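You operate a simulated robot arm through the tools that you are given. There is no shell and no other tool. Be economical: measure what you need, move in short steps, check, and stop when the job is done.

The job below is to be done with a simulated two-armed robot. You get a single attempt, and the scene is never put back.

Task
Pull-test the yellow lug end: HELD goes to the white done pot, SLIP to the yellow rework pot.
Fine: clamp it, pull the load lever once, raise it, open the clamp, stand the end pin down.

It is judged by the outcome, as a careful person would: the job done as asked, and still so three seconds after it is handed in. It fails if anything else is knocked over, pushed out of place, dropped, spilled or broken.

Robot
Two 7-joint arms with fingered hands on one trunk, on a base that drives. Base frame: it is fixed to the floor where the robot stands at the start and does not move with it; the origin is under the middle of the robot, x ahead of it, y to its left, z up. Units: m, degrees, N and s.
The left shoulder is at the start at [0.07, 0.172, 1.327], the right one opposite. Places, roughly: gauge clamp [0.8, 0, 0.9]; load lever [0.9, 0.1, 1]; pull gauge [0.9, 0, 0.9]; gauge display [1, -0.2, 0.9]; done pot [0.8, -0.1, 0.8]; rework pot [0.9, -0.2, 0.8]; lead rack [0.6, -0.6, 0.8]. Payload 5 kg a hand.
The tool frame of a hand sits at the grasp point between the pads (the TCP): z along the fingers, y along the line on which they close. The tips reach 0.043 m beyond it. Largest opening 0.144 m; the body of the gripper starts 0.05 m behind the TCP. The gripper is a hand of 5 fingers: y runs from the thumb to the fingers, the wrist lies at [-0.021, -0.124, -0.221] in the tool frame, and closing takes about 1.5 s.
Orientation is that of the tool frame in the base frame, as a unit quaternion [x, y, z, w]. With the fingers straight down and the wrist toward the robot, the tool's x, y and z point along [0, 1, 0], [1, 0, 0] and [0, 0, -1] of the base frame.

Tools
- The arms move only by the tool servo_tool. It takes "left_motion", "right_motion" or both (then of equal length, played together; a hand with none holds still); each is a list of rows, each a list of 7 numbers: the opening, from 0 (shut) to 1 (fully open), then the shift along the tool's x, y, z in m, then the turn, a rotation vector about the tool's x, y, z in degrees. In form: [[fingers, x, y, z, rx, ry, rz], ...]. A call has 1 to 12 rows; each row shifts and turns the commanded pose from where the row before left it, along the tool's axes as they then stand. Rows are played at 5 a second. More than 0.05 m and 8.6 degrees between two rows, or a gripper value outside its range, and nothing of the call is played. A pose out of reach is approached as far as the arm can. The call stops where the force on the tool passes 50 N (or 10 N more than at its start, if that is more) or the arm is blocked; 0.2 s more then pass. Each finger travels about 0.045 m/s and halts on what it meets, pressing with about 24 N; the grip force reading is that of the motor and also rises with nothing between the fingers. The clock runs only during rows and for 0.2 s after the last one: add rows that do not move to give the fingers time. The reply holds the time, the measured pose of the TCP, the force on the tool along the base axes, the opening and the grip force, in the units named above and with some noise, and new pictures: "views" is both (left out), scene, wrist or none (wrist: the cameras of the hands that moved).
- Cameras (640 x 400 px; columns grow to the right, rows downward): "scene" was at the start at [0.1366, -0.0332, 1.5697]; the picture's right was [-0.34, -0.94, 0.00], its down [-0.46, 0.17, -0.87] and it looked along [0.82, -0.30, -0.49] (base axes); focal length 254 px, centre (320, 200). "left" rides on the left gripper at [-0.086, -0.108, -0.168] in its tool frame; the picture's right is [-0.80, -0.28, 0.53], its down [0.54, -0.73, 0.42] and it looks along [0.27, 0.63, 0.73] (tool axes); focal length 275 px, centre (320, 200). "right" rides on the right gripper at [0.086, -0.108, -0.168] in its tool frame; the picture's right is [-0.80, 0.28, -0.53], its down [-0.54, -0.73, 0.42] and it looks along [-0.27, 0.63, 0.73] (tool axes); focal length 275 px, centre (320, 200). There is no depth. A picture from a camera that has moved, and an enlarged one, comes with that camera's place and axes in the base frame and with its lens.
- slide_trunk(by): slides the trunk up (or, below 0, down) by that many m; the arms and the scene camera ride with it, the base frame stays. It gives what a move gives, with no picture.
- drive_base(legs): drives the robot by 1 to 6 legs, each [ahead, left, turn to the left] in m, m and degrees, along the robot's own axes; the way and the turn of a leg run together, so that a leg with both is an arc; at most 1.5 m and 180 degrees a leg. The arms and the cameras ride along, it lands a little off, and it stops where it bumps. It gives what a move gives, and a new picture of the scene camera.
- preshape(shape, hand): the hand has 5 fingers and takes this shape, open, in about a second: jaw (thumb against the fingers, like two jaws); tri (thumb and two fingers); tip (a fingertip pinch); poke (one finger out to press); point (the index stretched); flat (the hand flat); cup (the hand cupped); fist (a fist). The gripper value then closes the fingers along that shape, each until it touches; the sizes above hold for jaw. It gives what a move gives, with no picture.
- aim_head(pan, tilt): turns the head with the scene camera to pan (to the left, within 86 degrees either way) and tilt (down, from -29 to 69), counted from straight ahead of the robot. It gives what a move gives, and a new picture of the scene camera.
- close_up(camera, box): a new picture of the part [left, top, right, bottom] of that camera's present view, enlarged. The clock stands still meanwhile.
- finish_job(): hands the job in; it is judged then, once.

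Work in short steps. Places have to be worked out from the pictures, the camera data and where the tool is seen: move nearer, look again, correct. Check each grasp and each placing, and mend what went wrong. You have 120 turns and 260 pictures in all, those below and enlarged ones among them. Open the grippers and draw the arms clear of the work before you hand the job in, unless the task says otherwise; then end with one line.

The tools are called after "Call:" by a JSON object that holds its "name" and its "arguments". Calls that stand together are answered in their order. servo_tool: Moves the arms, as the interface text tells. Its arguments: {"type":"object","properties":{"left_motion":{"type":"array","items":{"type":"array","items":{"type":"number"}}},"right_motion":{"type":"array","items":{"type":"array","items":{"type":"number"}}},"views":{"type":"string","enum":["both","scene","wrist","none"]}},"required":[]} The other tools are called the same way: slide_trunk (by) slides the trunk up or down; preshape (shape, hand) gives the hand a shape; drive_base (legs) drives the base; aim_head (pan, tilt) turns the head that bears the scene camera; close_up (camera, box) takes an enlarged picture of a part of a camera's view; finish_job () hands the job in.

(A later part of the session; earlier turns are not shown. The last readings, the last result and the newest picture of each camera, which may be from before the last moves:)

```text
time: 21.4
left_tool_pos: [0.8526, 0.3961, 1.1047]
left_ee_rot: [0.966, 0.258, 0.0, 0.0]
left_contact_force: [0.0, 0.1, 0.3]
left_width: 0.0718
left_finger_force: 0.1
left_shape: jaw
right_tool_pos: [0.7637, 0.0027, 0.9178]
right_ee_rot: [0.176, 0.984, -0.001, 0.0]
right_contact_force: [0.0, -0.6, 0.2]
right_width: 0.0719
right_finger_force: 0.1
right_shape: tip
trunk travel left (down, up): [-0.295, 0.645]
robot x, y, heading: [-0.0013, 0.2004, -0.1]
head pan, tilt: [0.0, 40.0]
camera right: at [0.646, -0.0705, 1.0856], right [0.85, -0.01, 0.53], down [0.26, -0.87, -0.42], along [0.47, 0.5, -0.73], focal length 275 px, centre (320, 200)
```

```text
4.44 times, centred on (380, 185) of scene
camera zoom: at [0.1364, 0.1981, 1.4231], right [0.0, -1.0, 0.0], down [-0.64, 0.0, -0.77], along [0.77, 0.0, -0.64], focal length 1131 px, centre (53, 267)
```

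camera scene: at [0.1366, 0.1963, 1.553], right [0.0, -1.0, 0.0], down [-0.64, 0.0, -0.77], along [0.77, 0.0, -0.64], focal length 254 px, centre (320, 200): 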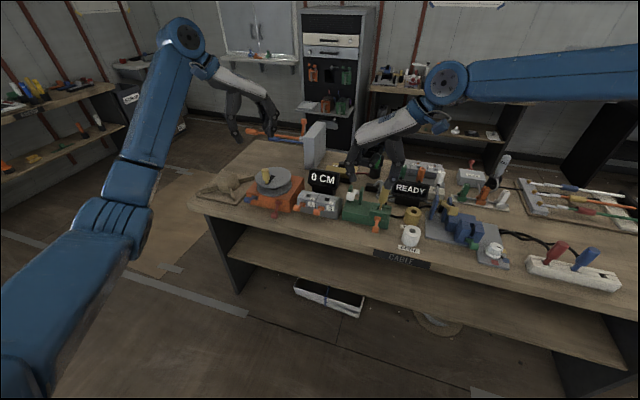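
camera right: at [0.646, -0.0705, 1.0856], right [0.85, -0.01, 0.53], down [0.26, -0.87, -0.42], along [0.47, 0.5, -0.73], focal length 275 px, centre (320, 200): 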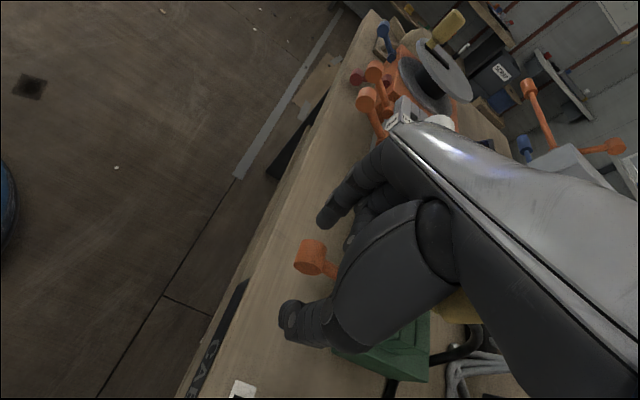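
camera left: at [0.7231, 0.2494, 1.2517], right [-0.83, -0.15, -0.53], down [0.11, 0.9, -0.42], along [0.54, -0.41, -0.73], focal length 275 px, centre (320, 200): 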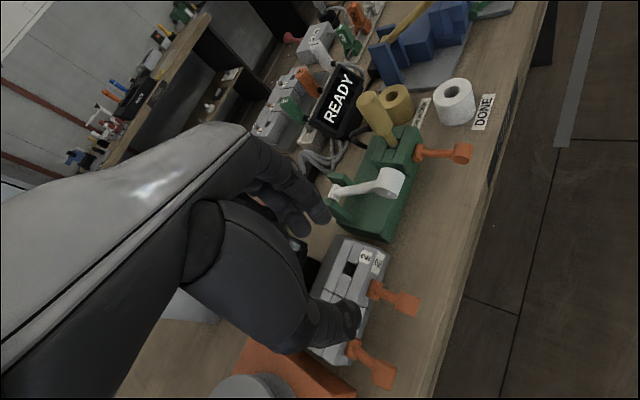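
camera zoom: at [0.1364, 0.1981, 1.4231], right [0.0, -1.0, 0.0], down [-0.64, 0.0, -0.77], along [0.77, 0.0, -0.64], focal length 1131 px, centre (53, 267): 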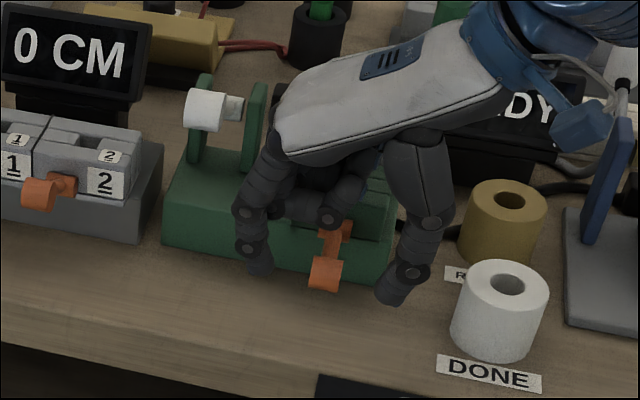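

Index and thumb straddle the orange handle well. I close the pinch on it.

Call:
{"name": "servo_tool", "arguments": {"right_motion": [[0.35, 0, 0, 0, 0, 0, 0], [0.25, 0, 0, 0, 0, 0, 0], [0.15, 0, 0, 0, 0, 0, 0], [0.1, 0, 0, 0, 0, 0, 0], [0.1, 0, 0, 0, 0, 0, 0], [0.1, 0, 0, 0, 0, 0, 0]], "views": "wrist"}}

Call:
{"name": "close_up", "arguments": {"camera": "scene", "box": [330, 140, 430, 230]}}

```text
time: 22.8
left_tool_pos: [0.8538, 0.396, 1.1052]
left_ee_rot: [0.966, 0.258, 0.0, 0.001]
left_contact_force: [0.1, 0.1, -0.3]
left_width: 0.0718
left_finger_force: 0.1
left_shape: jaw
right_tool_pos: [0.7639, 0.0009, 0.9182]
right_ee_rot: [0.176, 0.984, -0.001, 0.0]
right_contact_force: [1.0, -2.6, -1.2]
right_width: 0.0367
right_finger_force: 23.5
right_shape: tip
trunk travel left (down, up): [-0.295, 0.645]
robot x, y, heading: [-0.0018, 0.1989, -0.4]
head pan, tilt: [0.0, 40.0]
camera right: at [0.6462, -0.0709, 1.0854], right [0.85, -0.01, 0.53], down [0.26, -0.87, -0.42], along [0.47, 0.5, -0.73], focal length 275 px, centre (320, 200)
```

right: 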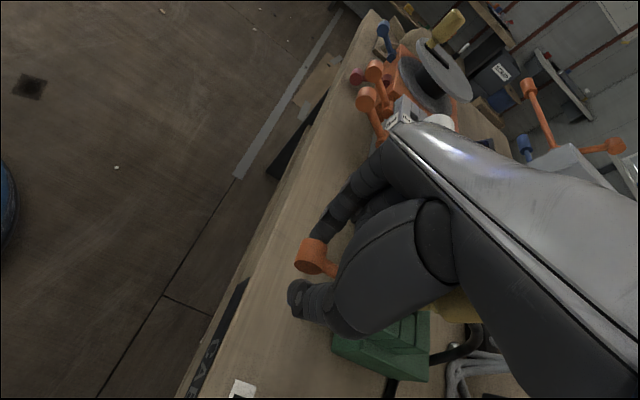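

```text
4.44 times, centred on (380, 185) of scene
camera zoom: at [0.1367, 0.1979, 1.4231], right [0.0, -1.0, 0.0], down [-0.64, 0.0, -0.77], along [0.77, 0.0, -0.64], focal length 1131 px, centre (53, 267)
```

zoom: 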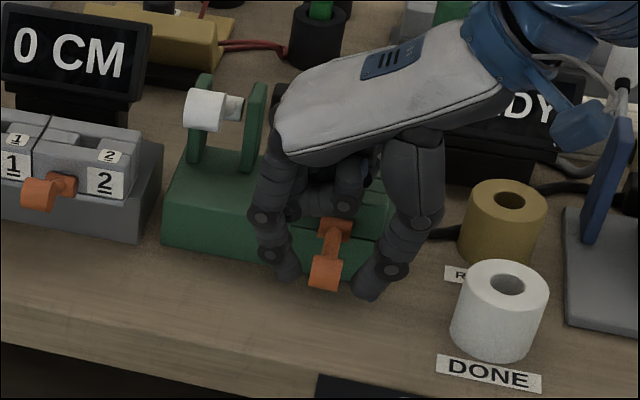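

Handle is gripped (0.037 m, 23 N). I pull it down in small steps and watch the force.

Call:
{"name": "servo_tool", "arguments": {"right_motion": [[0.1, 0, 0, 0.007, 0, 0, 0], [0.1, 0, 0, 0.007, 0, 0, 0], [0.1, -0.001, 0, 0.007, 0, 0, 0], [0.1, 0, 0, 0, 0, 0, 0]], "views": "wrist"}}

Call:
{"name": "close_up", "arguments": {"camera": "scene", "box": [330, 140, 430, 230]}}

```text
time: 23.8
left_tool_pos: [0.8531, 0.3965, 1.1049]
left_ee_rot: [0.966, 0.257, 0.0, 0.0]
left_contact_force: [-0.2, 0.0, -0.4]
left_width: 0.0718
left_finger_force: 0.1
left_shape: jaw
right_tool_pos: [0.7659, -0.0001, 0.8979]
right_ee_rot: [0.176, 0.984, -0.001, 0.0]
right_contact_force: [8.8, -4.2, 3.7]
right_width: 0.0368
right_finger_force: 24.2
right_shape: tip
trunk travel left (down, up): [-0.295, 0.645]
robot x, y, heading: [-0.0032, 0.2015, -0.1]
head pan, tilt: [0.0, 40.0]
camera right: at [0.6473, -0.0711, 1.0645], right [0.84, -0.01, 0.53], down [0.26, -0.87, -0.42], along [0.47, 0.5, -0.73], focal length 275 px, centre (320, 200)
```

right: 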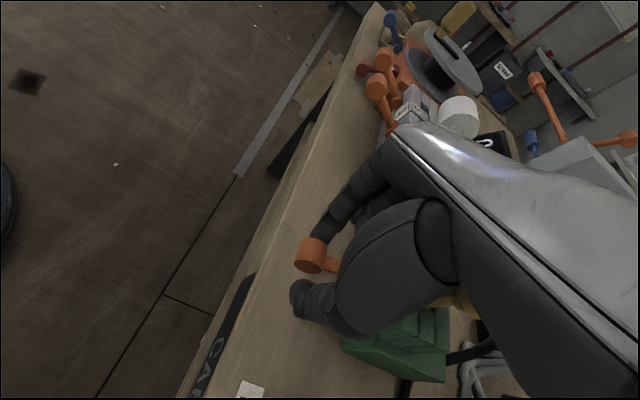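

```text
4.44 times, centred on (380, 185) of scene
camera zoom: at [0.137, 0.1977, 1.423], right [0.0, -1.0, 0.0], down [-0.64, 0.0, -0.77], along [0.77, 0.0, -0.64], focal length 1131 px, centre (53, 267)
```

zoom: 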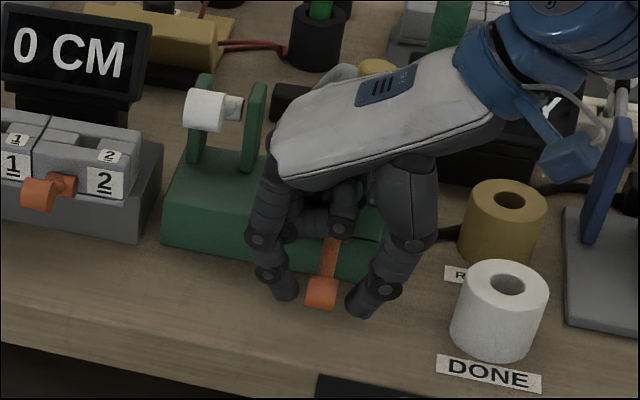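

Handle moves freely (≈−10° now). I continue along the arc, slightly forward, until it resists.

Call:
{"name": "servo_tool", "arguments": {"right_motion": [[0.1, -0.001, 0, 0.005, 0, 0, 0], [0.1, -0.002, 0, 0.005, 0, 0, 0], [0.1, -0.002, 0, 0.005, 0, 0, 0], [0.1, 0, 0, 0, 0, 0, 0]], "views": "wrist"}}

Call:
{"name": "close_up", "arguments": {"camera": "scene", "box": [330, 140, 430, 230]}}

```text
time: 24.8
left_tool_pos: [0.8523, 0.396, 1.1063]
left_ee_rot: [0.966, 0.258, 0.0, 0.0]
left_contact_force: [-1.2, 0.0, 0.7]
left_width: 0.0717
left_finger_force: 0.0
left_shape: jaw
right_tool_pos: [0.7694, -0.001, 0.8822]
right_ee_rot: [0.174, 0.985, -0.001, 0.0]
right_contact_force: [1.3, -2.0, 1.5]
right_width: 0.0329
right_finger_force: 23.9
right_shape: tip
trunk travel left (down, up): [-0.295, 0.645]
robot x, y, heading: [0.0006, 0.2021, -0.0]
head pan, tilt: [0.0, 40.0]
camera right: at [0.6513, -0.0727, 1.0493], right [0.85, -0.01, 0.53], down [0.26, -0.87, -0.42], along [0.47, 0.5, -0.73], focal length 275 px, centre (320, 200)
```

right: 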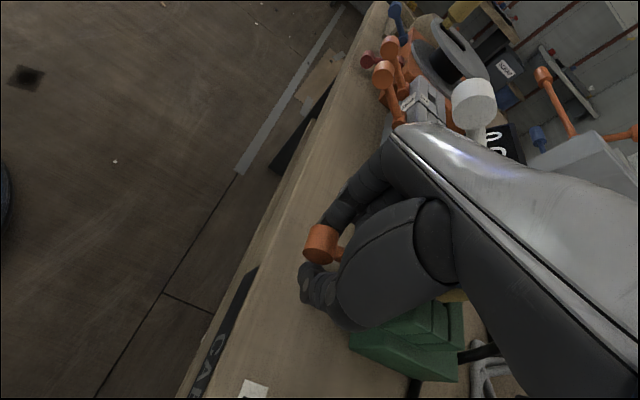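

```text
4.44 times, centred on (380, 185) of scene
camera zoom: at [0.1362, 0.1979, 1.4231], right [0.0, -1.0, 0.0], down [-0.64, 0.0, -0.77], along [0.77, 0.0, -0.64], focal length 1131 px, centre (53, 267)
```

zoom: 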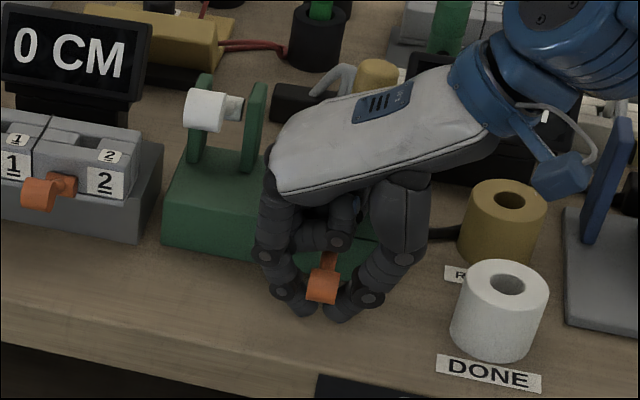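

The pinch slipped (width 0.033), suggesting the lever may be at its stop. I open, raise the hand and inspect the jaws.

Call:
{"name": "servo_tool", "arguments": {"right_motion": [[0.3, 0, 0, 0, 0, 0, 0], [0.5, 0, 0, 0, 0, 0, 0], [0.5, 0, 0, 0, 0, 0, 0], [0.5, 0, 0, 0, 0, 0, 0], [0.5, 0, 0, -0.03, 0, 0, 0], [0.5, 0.005, 0, -0.04, 0, 0, 0], [0.5, 0.01, 0, -0.04, 0, 0, 0], [0.5, 0.02, 0, -0.04, 0, 0, 0]], "views": "wrist"}}

Call:
{"name": "close_up", "arguments": {"camera": "scene", "box": [330, 140, 430, 230]}}

Call:
{"name": "close_up", "arguments": {"camera": "right", "box": [200, 160, 440, 340]}}

```text
time: 26.6
left_tool_pos: [0.8514, 0.3971, 1.108]
left_ee_rot: [0.966, 0.258, 0.001, 0.001]
left_contact_force: [-1.2, 0.5, 0.7]
left_width: 0.0721
left_finger_force: 0.2
left_shape: jaw
right_tool_pos: [0.7338, 0.0115, 1.0313]
right_ee_rot: [0.176, 0.984, -0.001, 0.001]
right_contact_force: [-0.2, 0.4, -1.0]
right_width: 0.0716
right_finger_force: 0.1
right_shape: tip
trunk travel left (down, up): [-0.295, 0.645]
robot x, y, heading: [-0.0003, 0.2051, -0.1]
head pan, tilt: [0.0, 40.0]
camera right: at [0.6162, -0.0604, 1.1996], right [0.84, -0.01, 0.53], down [0.26, -0.87, -0.42], along [0.47, 0.5, -0.73], focal length 275 px, centre (320, 200)
```

right: 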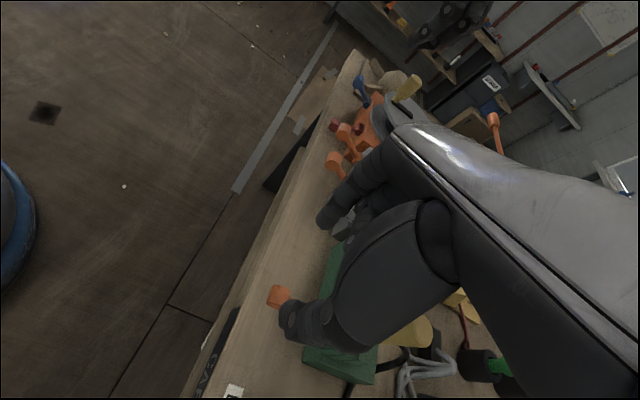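

```text
4.44 times, centred on (380, 185) of scene
camera zoom: at [0.1341, 0.1986, 1.4233], right [0.0, -1.0, 0.0], down [-0.64, 0.0, -0.77], along [0.77, 0.0, -0.64], focal length 1131 px, centre (53, 267)
```

zoom: 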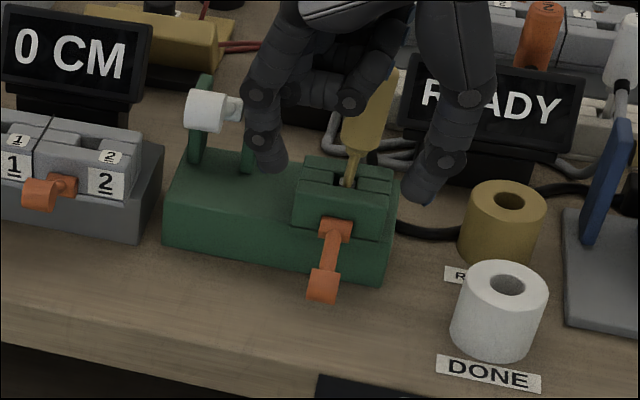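

```text
2.22 times, centred on (320, 250) of right
camera zoom: at [0.6162, -0.0604, 1.1996], right [0.84, -0.01, 0.53], down [0.26, -0.87, -0.42], along [0.47, 0.5, -0.73], focal length 612 px, centre (320, 89)
```

zoom: 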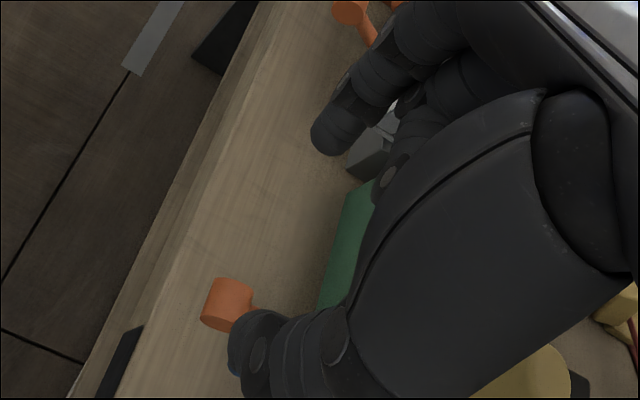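

The handle now sits near z≈0.87. To see whether that's the stop, I close the fingers and press gently on the handle from above.

Call:
{"name": "servo_tool", "arguments": {"right_motion": [[0.2, -0.012, 0, 0, 0, 0, 0], [0, -0.012, 0.001, 0, 0, 0, 0], [0, -0.011, 0.001, 0, 0, 0, 0], [0, 0, 0, 0.02, 0, 0, 0], [0, 0, 0, 0.02, 0, 0, 0], [0, 0, 0, 0.02, 0, 0, 0], [0, 0, 0, 0.02, 0, 0, 0], [0, 0, 0, 0.01, 0, 0, 0], [0, 0, 0, 0, 0, 0, 0]], "views": "wrist"}}

Call:
{"name": "close_up", "arguments": {"camera": "scene", "box": [330, 140, 430, 230]}}

```text
time: 28.6
left_tool_pos: [0.8523, 0.3972, 1.1052]
left_ee_rot: [0.966, 0.258, -0.001, 0.0]
left_contact_force: [-0.4, -0.4, 0.2]
left_width: 0.0718
left_finger_force: 0.1
left_shape: jaw
right_tool_pos: [0.7699, 0.002, 0.9427]
right_ee_rot: [0.175, 0.985, -0.001, 0.0]
right_contact_force: [0.0, 0.0, 0.8]
right_width: 0.0
right_finger_force: 23.7
right_shape: tip
trunk travel left (down, up): [-0.295, 0.645]
robot x, y, heading: [0.0005, 0.2002, 0.1]
head pan, tilt: [0.0, 40.0]
camera right: at [0.6522, -0.0708, 1.1093], right [0.85, -0.01, 0.53], down [0.26, -0.87, -0.42], along [0.47, 0.5, -0.73], focal length 275 px, centre (320, 200)
```

right: 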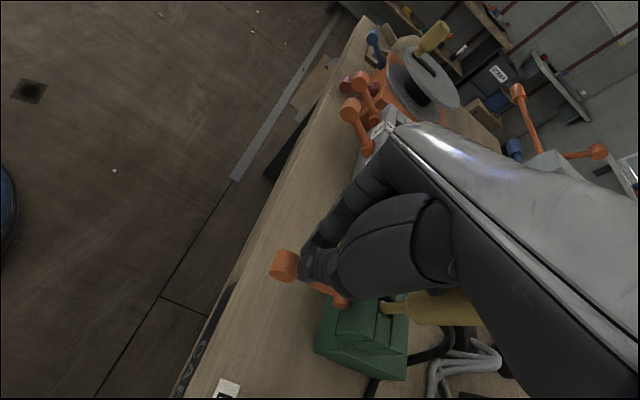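

```text
4.44 times, centred on (380, 185) of scene
camera zoom: at [0.1364, 0.1982, 1.4231], right [0.0, -1.0, 0.0], down [-0.64, 0.0, -0.77], along [0.77, 0.0, -0.64], focal length 1131 px, centre (53, 267)
```

zoom: 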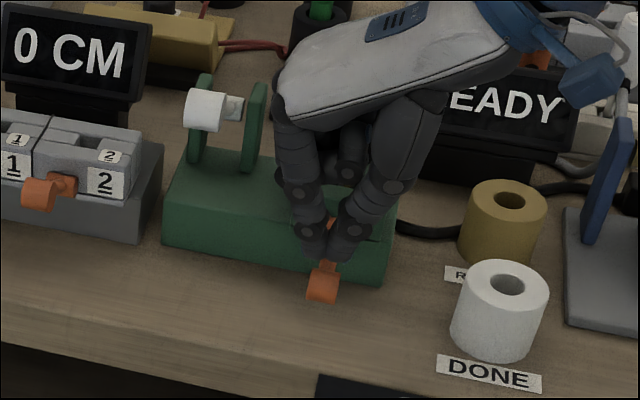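

Tips are about to land on the handle. I continue down in small steps.

Call:
{"name": "servo_tool", "arguments": {"right_motion": [[0, 0.003, 0, 0.01, 0, 0, 0], [0, 0, 0, 0.007, 0, 0, 0], [0, 0, 0, 0.006, 0, 0, 0], [0, 0, 0, 0.006, 0, 0, 0], [0, 0, 0, 0.005, 0, 0, 0], [0, 0, 0, 0.005, 0, 0, 0]], "views": "wrist"}}

Call:
{"name": "close_up", "arguments": {"camera": "scene", "box": [330, 140, 430, 230]}}

```text
time: 30.0
left_tool_pos: [0.8515, 0.3961, 1.1079]
left_ee_rot: [0.966, 0.258, 0.001, -0.001]
left_contact_force: [-0.2, 0.3, 0.1]
left_width: 0.0716
left_finger_force: 0.1
left_shape: jaw
right_tool_pos: [0.7678, 0.0024, 0.9073]
right_ee_rot: [0.175, 0.985, 0.001, 0.002]
right_contact_force: [-2.1, -3.4, 17.9]
right_width: 0.0001
right_finger_force: 24.1
right_shape: tip
trunk travel left (down, up): [-0.295, 0.645]
robot x, y, heading: [0.0025, 0.2015, -0.0]
head pan, tilt: [0.0, 40.0]
camera right: at [0.6481, -0.0696, 1.0737], right [0.84, -0.01, 0.54], down [0.26, -0.87, -0.42], along [0.47, 0.5, -0.73], focal length 275 px, centre (320, 200)
```

right: 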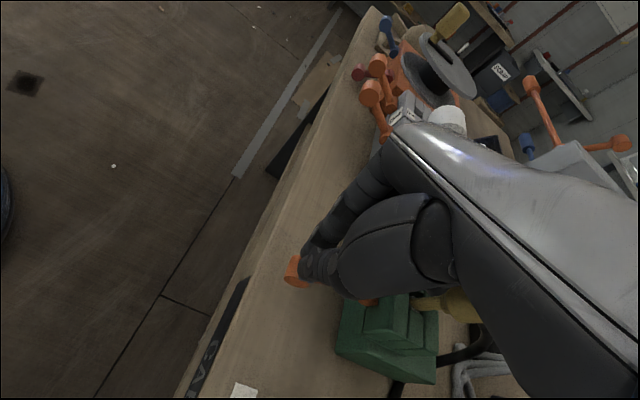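

```text
4.44 times, centred on (380, 185) of scene
camera zoom: at [0.1341, 0.1983, 1.4237], right [0.0, -1.0, 0.0], down [-0.64, 0.0, -0.77], along [0.77, 0.0, -0.64], focal length 1131 px, centre (53, 267)
```

zoom: 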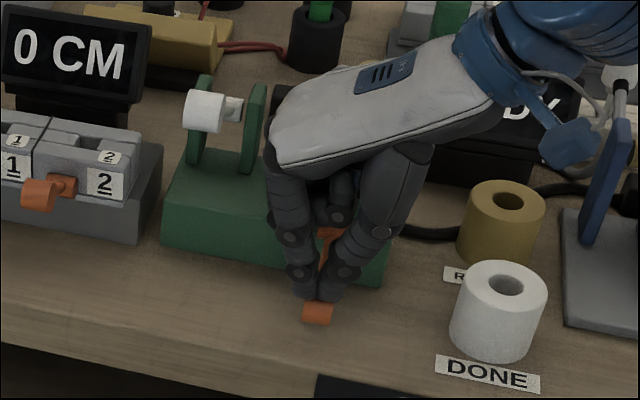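

It moves further down under ~18 N. I keep pressing until a hard stop.

Call:
{"name": "servo_tool", "arguments": {"right_motion": [[0, 0, 0, 0.005, 0, 0, 0], [0, 0, 0, 0.005, 0, 0, 0], [0, 0, 0, 0.005, 0, 0, 0], [0, 0, 0, 0.005, 0, 0, 0]], "views": "wrist"}}

Call:
{"name": "close_up", "arguments": {"camera": "scene", "box": [330, 140, 430, 230]}}

```text
time: 30.6
left_tool_pos: [0.8516, 0.3954, 1.1059]
left_ee_rot: [0.966, 0.258, 0.0, 0.0]
left_contact_force: [0.4, -0.4, -1.1]
left_width: 0.0717
left_finger_force: 0.1
left_shape: jaw
right_tool_pos: [0.7713, 0.0033, 0.9069]
right_ee_rot: [0.177, 0.984, 0.004, 0.005]
right_contact_force: [-11.5, -5.0, 33.9]
right_width: 0.0001
right_finger_force: 24.4
right_shape: tip
trunk travel left (down, up): [-0.295, 0.645]
robot x, y, heading: [-0.0002, 0.1999, 0.1]
head pan, tilt: [0.0, 40.0]
stopped in row 2 (right hand): the force on the tool passed its limit (the readings are from after the stop); the commanded pose is now the measured one
camera right: at [0.6498, -0.0697, 1.0722], right [0.84, -0.02, 0.54], down [0.26, -0.87, -0.43], along [0.48, 0.5, -0.72], focal length 275 px, centre (320, 200)
```

right: 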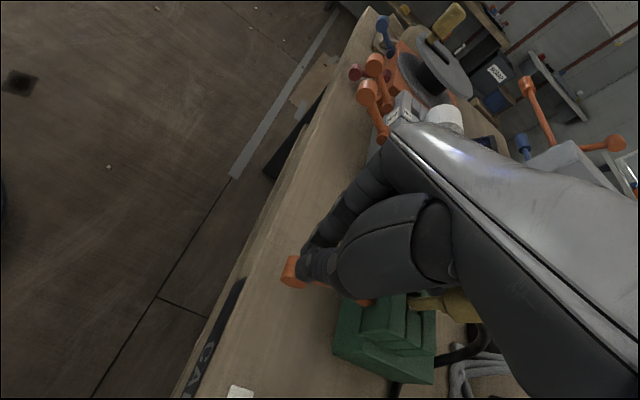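

```text
4.44 times, centred on (380, 185) of scene
camera zoom: at [0.1344, 0.198, 1.4233], right [0.0, -1.0, 0.0], down [-0.64, 0.0, -0.77], along [0.77, 0.0, -0.64], focal length 1131 px, centre (53, 267)
```

zoom: 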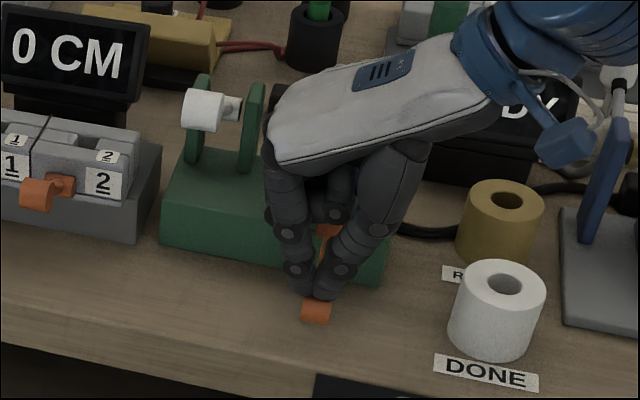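

Hard stop at about z 0.85. I lift the right hand and move it aside to check the jaws and the display.

Call:
{"name": "servo_tool", "arguments": {"right_motion": [[0, 0, 0, -0.03, 0, 0, 0], [0, 0.005, 0, -0.04, 0, 0, 0], [0, 0.005, 0, -0.04, 0, 0, 0], [0, 0, -0.01, -0.045, 0, 0, 0], [0, 0, -0.04, -0.02, 0, 0, 0], [0, 0, -0.045, 0, 0, 0, 0], [0, 0, -0.045, 0, 0, 0, 0], [0, 0, -0.045, 0, 0, 0, 0]], "views": "scene"}}

Call:
{"name": "close_up", "arguments": {"camera": "scene", "box": [330, 140, 430, 230]}}

Call:
{"name": "close_up", "arguments": {"camera": "left", "box": [320, 0, 520, 200]}}

```text
time: 32.4
left_tool_pos: [0.8526, 0.3948, 1.1066]
left_ee_rot: [0.966, 0.258, 0.0, 0.0]
left_contact_force: [-0.6, -0.2, 0.8]
left_width: 0.0718
left_finger_force: 0.0
left_shape: jaw
right_tool_pos: [0.6937, -0.1697, 1.0755]
right_ee_rot: [0.175, 0.984, 0.002, 0.004]
right_contact_force: [-0.2, -0.1, 0.4]
right_width: 0.0002
right_finger_force: 24.1
right_shape: tip
trunk travel left (down, up): [-0.295, 0.645]
robot x, y, heading: [-0.0034, 0.2004, -0.0]
head pan, tilt: [0.0, 40.0]
camera scene: at [0.135, 0.1959, 1.4233], right [0.0, -1.0, 0.0], down [-0.64, 0.0, -0.77], along [0.77, 0.0, -0.64], focal length 254 px, centre (320, 200)
```

scene: 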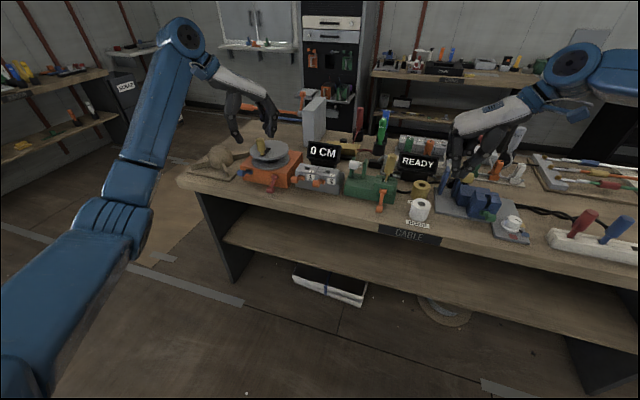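

```text
4.44 times, centred on (380, 185) of scene
camera zoom: at [0.135, 0.1959, 1.4233], right [0.0, -1.0, 0.0], down [-0.64, 0.0, -0.77], along [0.77, 0.0, -0.64], focal length 1131 px, centre (53, 267)
```

zoom: 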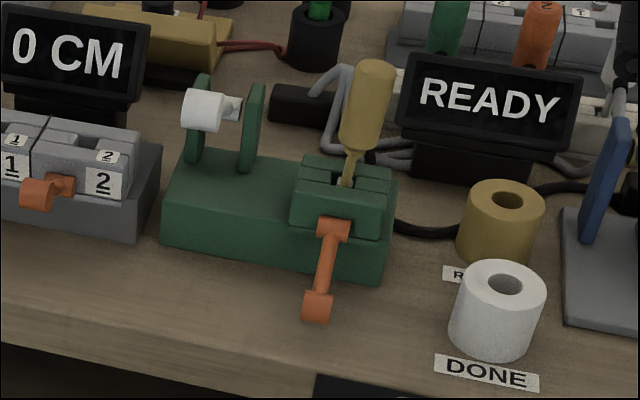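

```text
2.00 times, centred on (420, 100) of left
camera zoom: at [0.7227, 0.4468, 1.2739], right [-0.83, -0.15, -0.54], down [0.11, 0.9, -0.42], along [0.54, -0.41, -0.73], focal length 551 px, centre (120, 400)
```

zoom: 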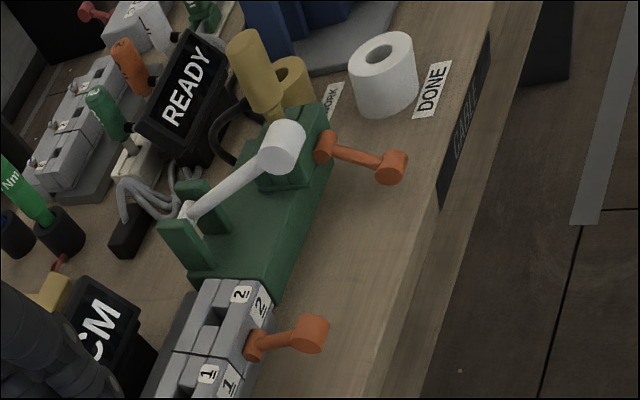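

The clamp lever is down. I zoom tightly at the jaws to check that they grip the pin.

Call:
{"name": "close_up", "arguments": {"camera": "scene", "box": [368, 168, 398, 190]}}

Call:
{"name": "close_up", "arguments": {"camera": "left", "box": [370, 10, 470, 100]}}

Call:
{"name": "close_up", "arguments": {"camera": "right", "box": [180, 60, 400, 280]}}

```text
16.00 times, centred on (383, 179) of scene
camera zoom: at [0.135, 0.1959, 1.4233], right [0.0, -1.0, 0.0], down [-0.64, 0.0, -0.77], along [0.77, 0.0, -0.64], focal length 4072 px, centre (-688, 536)
```

zoom: 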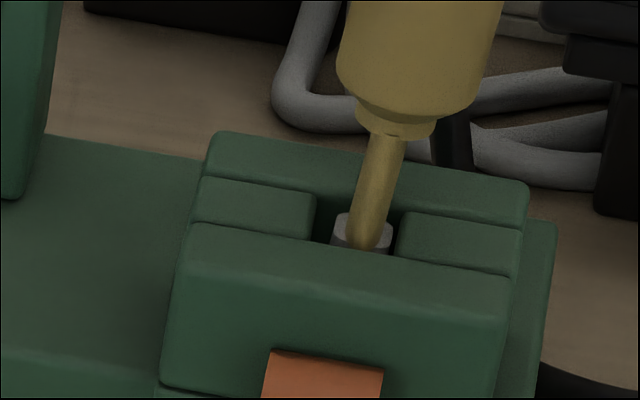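

```text
4.44 times, centred on (420, 55) of left
camera zoom: at [0.7227, 0.4468, 1.2739], right [-0.83, -0.15, -0.54], down [0.11, 0.9, -0.42], along [0.54, -0.41, -0.73], focal length 1224 px, centre (-124, 844)
```

zoom: 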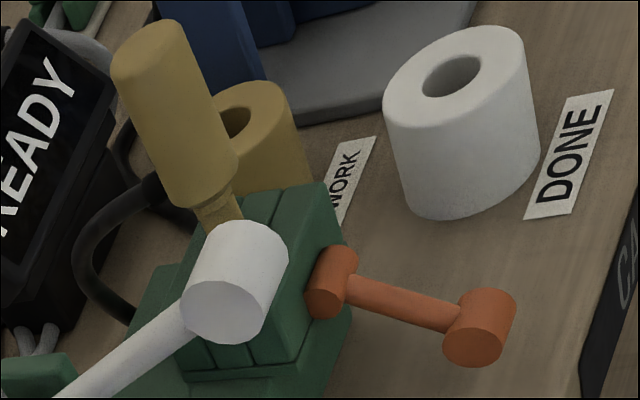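

```text
1.82 times, centred on (290, 170) of right
camera zoom: at [0.5743, -0.2425, 1.2411], right [0.84, -0.01, 0.54], down [0.26, -0.87, -0.43], along [0.47, 0.5, -0.73], focal length 500 px, centre (374, 254)
```

zoom: 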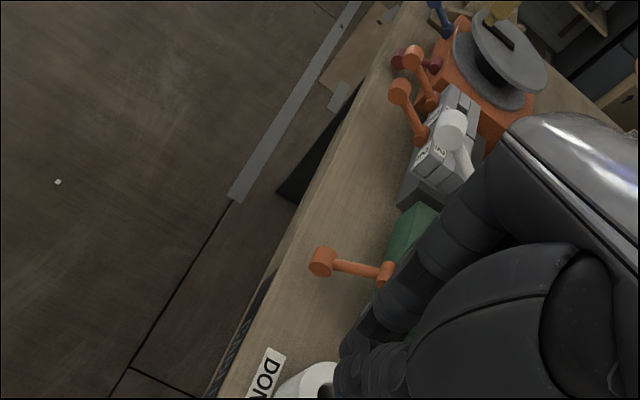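

Clamp appears shut with the jaw against the pin. For the load lever (handle ≈ (0.824, 0.088, 0.988)) the left hand is best, so I raise the trunk and drive right to put the lever on the left arm's side.

Call:
{"name": "slide_trunk", "arguments": {"by": 0.13}}

Call:
{"name": "drive_base", "arguments": {"legs": [[0, -0.33, 0]]}}

Call:
{"name": "preshape", "arguments": {"shape": "tip", "hand": "left"}}

```text
time: 33.9
left_tool_pos: [0.852, 0.3959, 1.236]
left_ee_rot: [0.966, 0.257, 0.0, 0.0]
left_contact_force: [-0.3, -0.2, -0.3]
left_width: 0.0719
left_finger_force: 0.0
left_shape: jaw
right_tool_pos: [0.6954, -0.1692, 1.2045]
right_ee_rot: [0.176, 0.984, 0.002, 0.003]
right_contact_force: [0.3, 0.3, 0.2]
right_width: 0.0
right_finger_force: 24.4
right_shape: tip
trunk travel left (down, up): [-0.425, 0.515]
robot x, y, heading: [-0.0001, 0.2011, -0.2]
head pan, tilt: [0.0, 40.0]
```

```text
time: 36.1
left_tool_pos: [0.8513, 0.072, 1.2357]
left_ee_rot: [0.966, 0.26, -0.001, 0.0]
left_contact_force: [0.2, -0.7, -0.4]
left_width: 0.0718
left_finger_force: 0.2
left_shape: jaw
right_tool_pos: [0.695, -0.4939, 1.2069]
right_ee_rot: [0.174, 0.985, 0.002, 0.004]
right_contact_force: [0.6, 0.4, -0.6]
right_width: 0.0003
right_finger_force: 23.5
right_shape: tip
trunk travel left (down, up): [-0.425, 0.515]
robot x, y, heading: [-0.0051, -0.1247, -0.0]
head pan, tilt: [0.0, 40.0]
camera scene: at [0.136, -0.1278, 1.5531], right [0.0, -1.0, 0.0], down [-0.64, 0.0, -0.77], along [0.77, 0.0, -0.64], focal length 254 px, centre (320, 200)
```

scene: 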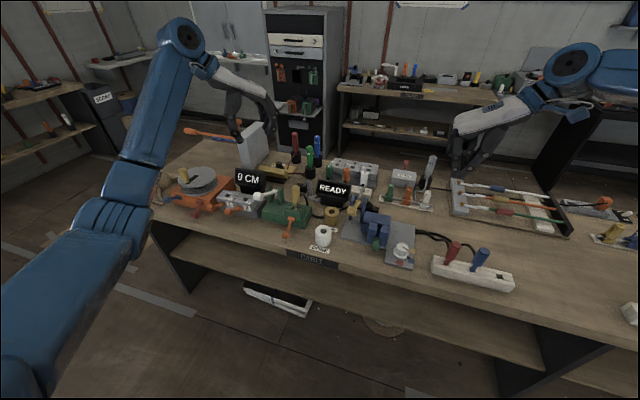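

```text
time: 37.0
left_tool_pos: [0.8518, 0.0711, 1.2346]
left_ee_rot: [0.966, 0.259, 0.0, 0.0]
left_contact_force: [0.4, -0.2, 1.0]
left_width: 0.144
left_finger_force: 0.1
left_shape: tip
right_tool_pos: [0.6961, -0.4932, 1.2054]
right_ee_rot: [0.175, 0.985, 0.002, 0.003]
right_contact_force: [0.2, -0.3, 1.3]
right_width: 0.0
right_finger_force: 23.8
right_shape: tip
trunk travel left (down, up): [-0.425, 0.515]
robot x, y, heading: [-0.0011, -0.1282, -0.1]
head pan, tilt: [0.0, 40.0]
```

I rotate the left hand to align its pinch with the load handle's axis and lower to z≈1.11 above it.

Call:
{"name": "servo_tool", "arguments": {"left_motion": [[0.9, 0, 0, 0, 0, 0, 8.4], [0.8, 0, 0, 0, 0, 0, 8.4], [0.7, 0, 0, 0, 0, 0, 8.4], [0.6, 0, 0, 0, 0, 0, 8.4], [0.5, 0, 0, 0, 0, 0, 8.4], [0.5, 0, 0, 0, 0, 0, 8], [0.5, -0.016, -0.003, 0.03, 0, 0, 0], [0.5, -0.016, -0.003, 0.03, 0, 0, 0], [0.5, 0, 0, 0.03, 0, 0, 0], [0.5, 0, 0, 0.03, 0, 0, 0], [0.5, 0, 0, 0, 0, 0, 0]]}}

Call:
{"name": "close_up", "arguments": {"camera": "left", "box": [200, 160, 440, 340]}}

Call:
{"name": "close_up", "arguments": {"camera": "scene", "box": [230, 150, 350, 240]}}

```text
time: 39.4
left_tool_pos: [0.8227, 0.0889, 1.1169]
left_ee_rot: [0.985, -0.173, 0.0, 0.0]
left_contact_force: [-0.5, 0.3, -0.1]
left_width: 0.0726
left_finger_force: 0.0
left_shape: tip
right_tool_pos: [0.6967, -0.4931, 1.2041]
right_ee_rot: [0.174, 0.985, 0.002, 0.003]
right_contact_force: [0.1, -0.3, -0.5]
right_width: 0.0
right_finger_force: 24.2
right_shape: tip
trunk travel left (down, up): [-0.425, 0.515]
robot x, y, heading: [0.0003, -0.1312, -0.1]
head pan, tilt: [0.0, 40.0]
camera scene: at [0.1354, -0.129, 1.5532], right [0.0, -1.0, 0.0], down [-0.64, 0.0, -0.77], along [0.77, 0.0, -0.64], focal length 254 px, centre (320, 200)
camera left: at [0.7786, 0.2218, 1.2832], right [-0.65, 0.54, -0.53], down [0.76, 0.5, -0.42], along [0.04, -0.68, -0.73], focal length 275 px, centre (320, 200)
```

scene: 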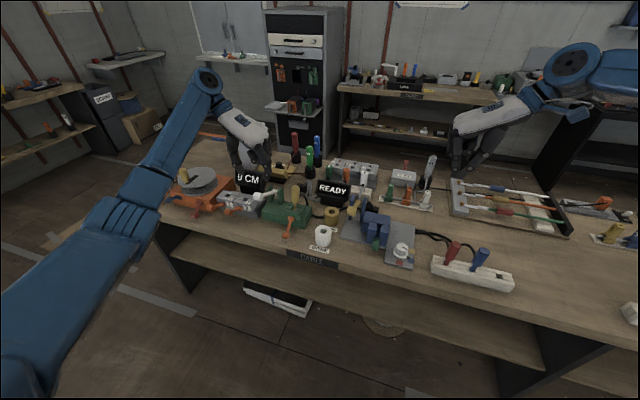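
left: 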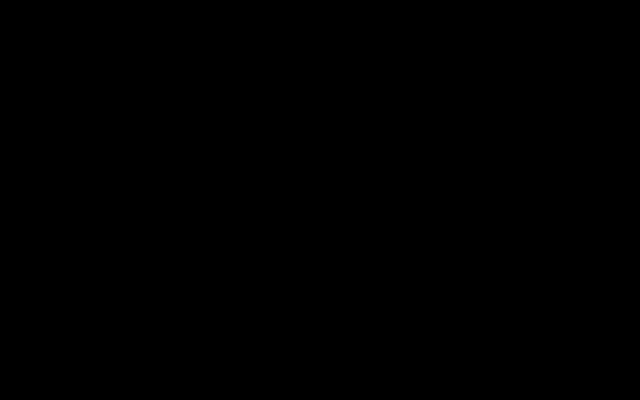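

```text
2.22 times, centred on (320, 250) of left
camera zoom: at [0.7786, 0.2218, 1.2832], right [-0.65, 0.54, -0.53], down [0.76, 0.5, -0.42], along [0.04, -0.68, -0.73], focal length 612 px, centre (320, 89)
```

zoom: 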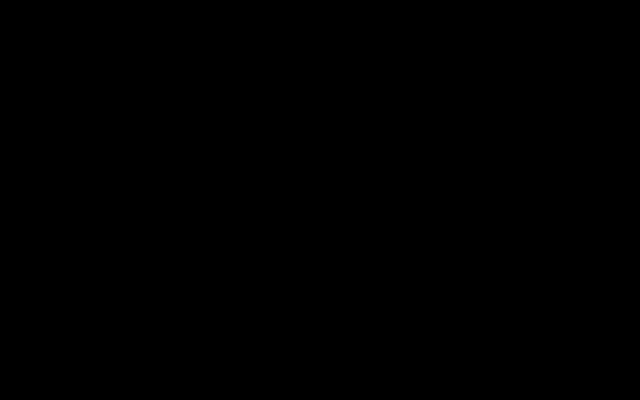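

```text
4.44 times, centred on (290, 195) of scene
camera zoom: at [0.1354, -0.129, 1.5532], right [0.0, -1.0, 0.0], down [-0.64, 0.0, -0.77], along [0.77, 0.0, -0.64], focal length 1131 px, centre (453, 222)
```

zoom: 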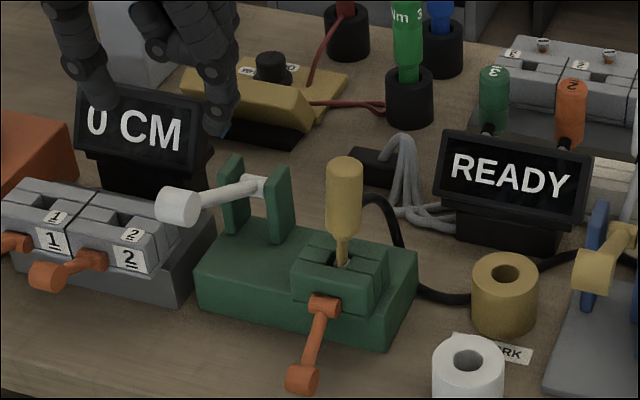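

The left wrist camera is blocked in this pose, but the scene view shows the handle right below the pinch. I close the fingers and lower until just above the handle to press it from the top.

Call:
{"name": "servo_tool", "arguments": {"left_motion": [[0.3, 0.002, 0, 0.01, 0, 0, 0], [0.2, 0, 0, 0.01, 0, 0, 0], [0.1, 0, 0, 0.01, 0, 0, 0], [0, 0, 0, 0.01, 0, 0, 0], [0, 0, 0, 0.01, 0, 0, 0], [0, 0, 0, 0.008, 0, 0, 0], [0, 0, 0, 0, 0, 0, 0], [0, 0, 0, 0, 0, 0, 0]], "views": "none"}}

Call:
{"name": "close_up", "arguments": {"camera": "scene", "box": [230, 150, 350, 240]}}

Call:
{"name": "close_up", "arguments": {"camera": "right", "box": [100, 0, 420, 200]}}

```text
time: 41.2
left_tool_pos: [0.8254, 0.0864, 1.0572]
left_ee_rot: [0.985, -0.174, 0.0, 0.0]
left_contact_force: [-0.4, -0.4, 0.0]
left_width: 0.0
left_finger_force: 24.0
left_shape: tip
right_tool_pos: [0.6963, -0.4936, 1.2055]
right_ee_rot: [0.174, 0.985, 0.003, 0.003]
right_contact_force: [-0.1, -0.8, 0.0]
right_width: 0.0
right_finger_force: 23.9
right_shape: tip
trunk travel left (down, up): [-0.425, 0.515]
robot x, y, heading: [-0.0013, -0.1267, -0.0]
head pan, tilt: [0.0, 40.0]
```

```text
4.44 times, centred on (290, 195) of scene
camera zoom: at [0.136, -0.1291, 1.5531], right [0.0, -1.0, 0.0], down [-0.64, 0.0, -0.77], along [0.77, 0.0, -0.64], focal length 1131 px, centre (453, 222)
```

zoom: 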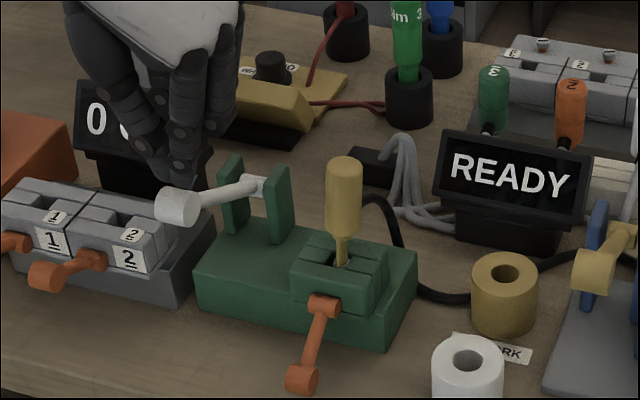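

```text
2.00 times, centred on (260, 100) of right
camera zoom: at [0.5765, -0.5662, 1.3713], right [0.84, -0.01, 0.54], down [0.26, -0.87, -0.42], along [0.47, 0.5, -0.73], focal length 551 px, centre (440, 400)
```

zoom: 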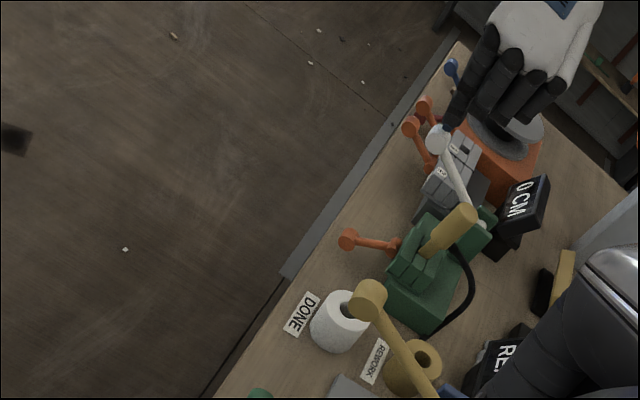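

Fingertips are right over the white handle. I start the single pull: press down along the arc.

Call:
{"name": "servo_tool", "arguments": {"left_motion": [[0, 0, 0, 0.01, 0, 0, 0], [0, -0.003, 0, 0.01, 0, 0, 0], [0, -0.004, 0, 0.008, 0, 0, 0], [0, -0.004, 0, 0.008, 0, 0, 0], [0, -0.004, 0, 0.008, 0, 0, 0], [0, -0.003, 0, 0.008, 0, 0, 0]], "views": "none"}}

Call:
{"name": "close_up", "arguments": {"camera": "scene", "box": [230, 150, 350, 240]}}

```text
time: 42.6
left_tool_pos: [0.8098, 0.0942, 1.0062]
left_ee_rot: [0.985, -0.173, -0.001, 0.0]
left_contact_force: [1.2, -0.7, -0.6]
left_width: 0.0001
left_finger_force: 23.6
left_shape: tip
right_tool_pos: [0.696, -0.4934, 1.205]
right_ee_rot: [0.175, 0.985, 0.002, 0.003]
right_contact_force: [0.5, -0.8, 0.0]
right_width: 0.0002
right_finger_force: 24.0
right_shape: tip
trunk travel left (down, up): [-0.425, 0.515]
robot x, y, heading: [0.002, -0.1275, 0.2]
head pan, tilt: [0.0, 40.0]
```

```text
4.44 times, centred on (290, 195) of scene
camera zoom: at [0.1361, -0.129, 1.5531], right [0.0, -1.0, 0.0], down [-0.64, 0.0, -0.77], along [0.77, 0.0, -0.64], focal length 1131 px, centre (453, 222)
```

zoom: 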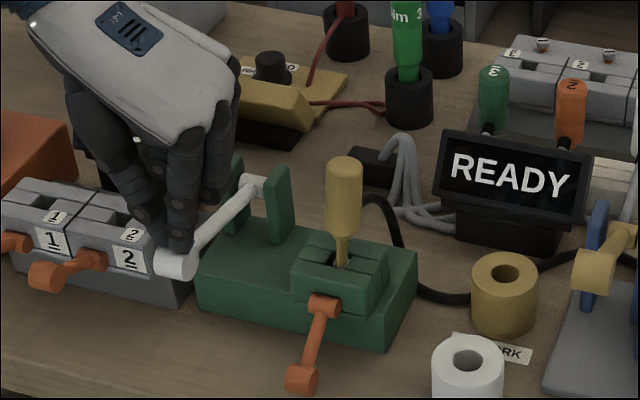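

The lever follows with little force. Continuing the same pull downward.

Call:
{"name": "servo_tool", "arguments": {"left_motion": [[0, -0.003, 0, 0.008, 0, 0, 0], [0, -0.002, 0, 0.008, 0, 0, 0], [0, -0.002, 0, 0.008, 0, 0, 0], [0, -0.001, 0, 0.008, 0, 0, 0], [0, 0, 0, 0.007, 0, 0, 0], [0, 0, 0, 0.007, 0, 0, 0]], "views": "none"}}

Call:
{"name": "close_up", "arguments": {"camera": "scene", "box": [230, 150, 350, 240]}}

```text
time: 44.0
left_tool_pos: [0.8023, 0.0966, 0.9589]
left_ee_rot: [0.985, -0.174, 0.0, 0.0]
left_contact_force: [0.2, 0.3, -0.4]
left_width: 0.0006
left_finger_force: 23.9
left_shape: tip
right_tool_pos: [0.6965, -0.4943, 1.2061]
right_ee_rot: [0.174, 0.985, 0.002, 0.002]
right_contact_force: [-0.3, 0.1, 0.5]
right_width: 0.0001
right_finger_force: 23.9
right_shape: tip
trunk travel left (down, up): [-0.425, 0.515]
robot x, y, heading: [0.0065, -0.128, 0.0]
head pan, tilt: [0.0, 40.0]
```

```text
4.44 times, centred on (290, 195) of scene
camera zoom: at [0.1361, -0.1291, 1.5531], right [0.0, -1.0, 0.0], down [-0.64, 0.0, -0.77], along [0.77, 0.0, -0.64], focal length 1131 px, centre (453, 222)
```

zoom: 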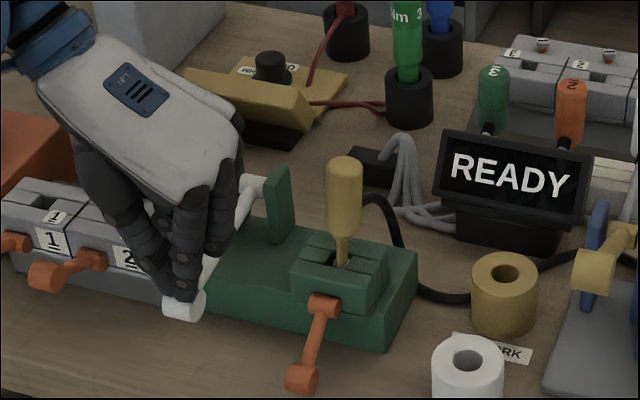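

Still free; display still READY. I continue down gently to the stop.

Call:
{"name": "servo_tool", "arguments": {"left_motion": [[0, 0.001, 0, 0.007, 0, 0, 0], [0, 0.001, 0, 0.007, 0, 0, 0], [0, 0.001, 0, 0.006, 0, 0, 0], [0, 0.002, 0, 0.006, 0, 0, 0]], "views": "none"}}

Call:
{"name": "close_up", "arguments": {"camera": "scene", "box": [230, 150, 350, 240]}}

```text
time: 45.0
left_tool_pos: [0.8052, 0.0935, 0.9329]
left_ee_rot: [0.985, -0.174, -0.002, -0.001]
left_contact_force: [-0.3, -0.4, -0.6]
left_width: 0.0
left_finger_force: 24.1
left_shape: tip
right_tool_pos: [0.6951, -0.4936, 1.2046]
right_ee_rot: [0.174, 0.985, 0.003, 0.004]
right_contact_force: [0.3, 0.5, -0.3]
right_width: 0.0001
right_finger_force: 24.2
right_shape: tip
trunk travel left (down, up): [-0.425, 0.515]
robot x, y, heading: [-0.0004, -0.1264, -0.0]
head pan, tilt: [0.0, 40.0]
```

```text
4.44 times, centred on (290, 195) of scene
camera zoom: at [0.1363, -0.1292, 1.5531], right [0.0, -1.0, 0.0], down [-0.64, 0.0, -0.77], along [0.77, 0.0, -0.64], focal length 1131 px, centre (453, 222)
```

zoom: 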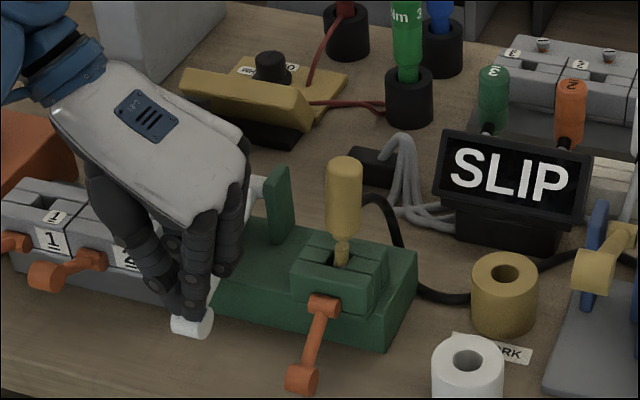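

The display reads SLIP → rework pot. Now I lift slightly, open the pinch, and lower it around the handle to raise it.

Call:
{"name": "servo_tool", "arguments": {"left_motion": [[0, 0, 0, -0.015, 0, 0, 0], [0.2, 0, 0, -0.02, 0, 0, 0], [0.4, 0, 0, 0, 0, 0, 0], [0.5, 0, 0, 0, 0, 0, 0], [0.5, 0, 0, 0, 0, 0, 0], [0.5, 0, 0, 0, 0, 0, 0], [0.5, 0.001, 0, 0.015, 0, 0, 0], [0.5, 0.001, 0, 0.02, 0, 0, 0], [0.5, 0, 0, 0.015, 0, 0, 0], [0.5, 0, 0, 0.013, 0, 0, 0], [0.5, 0, 0, 0, 0, 0, 0]], "views": "none"}}

Call:
{"name": "close_up", "arguments": {"camera": "scene", "box": [230, 150, 350, 240]}}

Call:
{"name": "close_up", "arguments": {"camera": "right", "box": [240, 0, 420, 140]}}

```text
time: 47.4
left_tool_pos: [0.8077, 0.0932, 0.9062]
left_ee_rot: [0.985, -0.173, 0.0, 0.0]
left_contact_force: [0.5, -0.8, 0.5]
left_width: 0.0713
left_finger_force: 0.1
left_shape: tip
right_tool_pos: [0.6956, -0.4931, 1.2047]
right_ee_rot: [0.174, 0.985, 0.001, 0.003]
right_contact_force: [0.6, -1.4, 0.4]
right_width: 0.0
right_finger_force: 23.8
right_shape: tip
trunk travel left (down, up): [-0.425, 0.515]
robot x, y, heading: [-0.0008, -0.128, 0.1]
head pan, tilt: [0.0, 40.0]
```

```text
4.44 times, centred on (290, 195) of scene
camera zoom: at [0.1359, -0.1292, 1.5531], right [0.0, -1.0, 0.0], down [-0.64, 0.0, -0.77], along [0.77, 0.0, -0.64], focal length 1131 px, centre (453, 222)
```

zoom: 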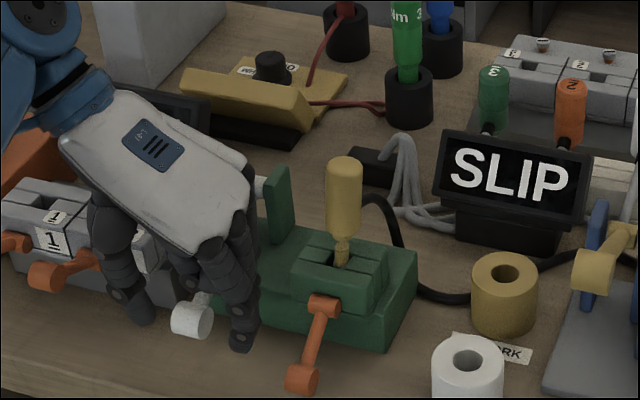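

```text
2.86 times, centred on (330, 70) of right
camera zoom: at [0.5765, -0.5663, 1.3713], right [0.84, -0.01, 0.54], down [0.26, -0.87, -0.42], along [0.47, 0.5, -0.73], focal length 786 px, centre (291, 571)
```

zoom: 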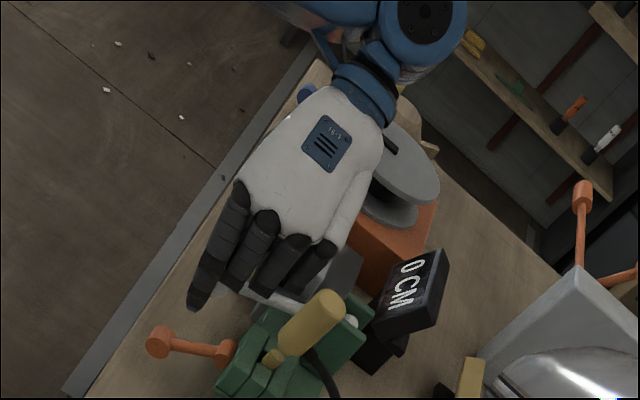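

The handle lies between the tips. I shift 5 mm forward and close on it.

Call:
{"name": "servo_tool", "arguments": {"left_motion": [[0.45, 0.005, 0, 0.003, 0, 0, 0], [0.35, 0, 0, 0, 0, 0, 0], [0.25, 0, 0, 0, 0, 0, 0], [0.15, 0, 0, 0, 0, 0, 0], [0.1, 0, 0, 0, 0, 0, 0], [0.1, 0, 0, 0, 0, 0, 0], [0.1, 0, 0, 0, 0, 0, 0]], "views": "none"}}

Call:
{"name": "close_up", "arguments": {"camera": "scene", "box": [230, 150, 350, 240]}}

```text
time: 49.0
left_tool_pos: [0.8123, 0.0933, 0.9018]
left_ee_rot: [0.985, -0.173, 0.0, 0.001]
left_contact_force: [-0.3, 4.2, -1.6]
left_width: 0.0467
left_finger_force: 23.7
left_shape: tip
right_tool_pos: [0.696, -0.493, 1.2063]
right_ee_rot: [0.175, 0.985, 0.002, 0.003]
right_contact_force: [-0.7, 0.4, -0.4]
right_width: 0.0
right_finger_force: 24.1
right_shape: tip
trunk travel left (down, up): [-0.425, 0.515]
robot x, y, heading: [0.0029, -0.1272, -0.2]
head pan, tilt: [0.0, 40.0]
```

```text
4.44 times, centred on (290, 195) of scene
camera zoom: at [0.1361, -0.1286, 1.5531], right [0.0, -1.0, 0.0], down [-0.64, 0.0, -0.77], along [0.77, 0.0, -0.64], focal length 1131 px, centre (453, 222)
```

zoom: 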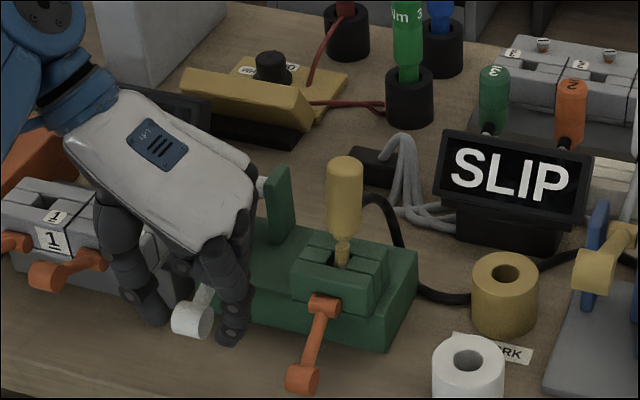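

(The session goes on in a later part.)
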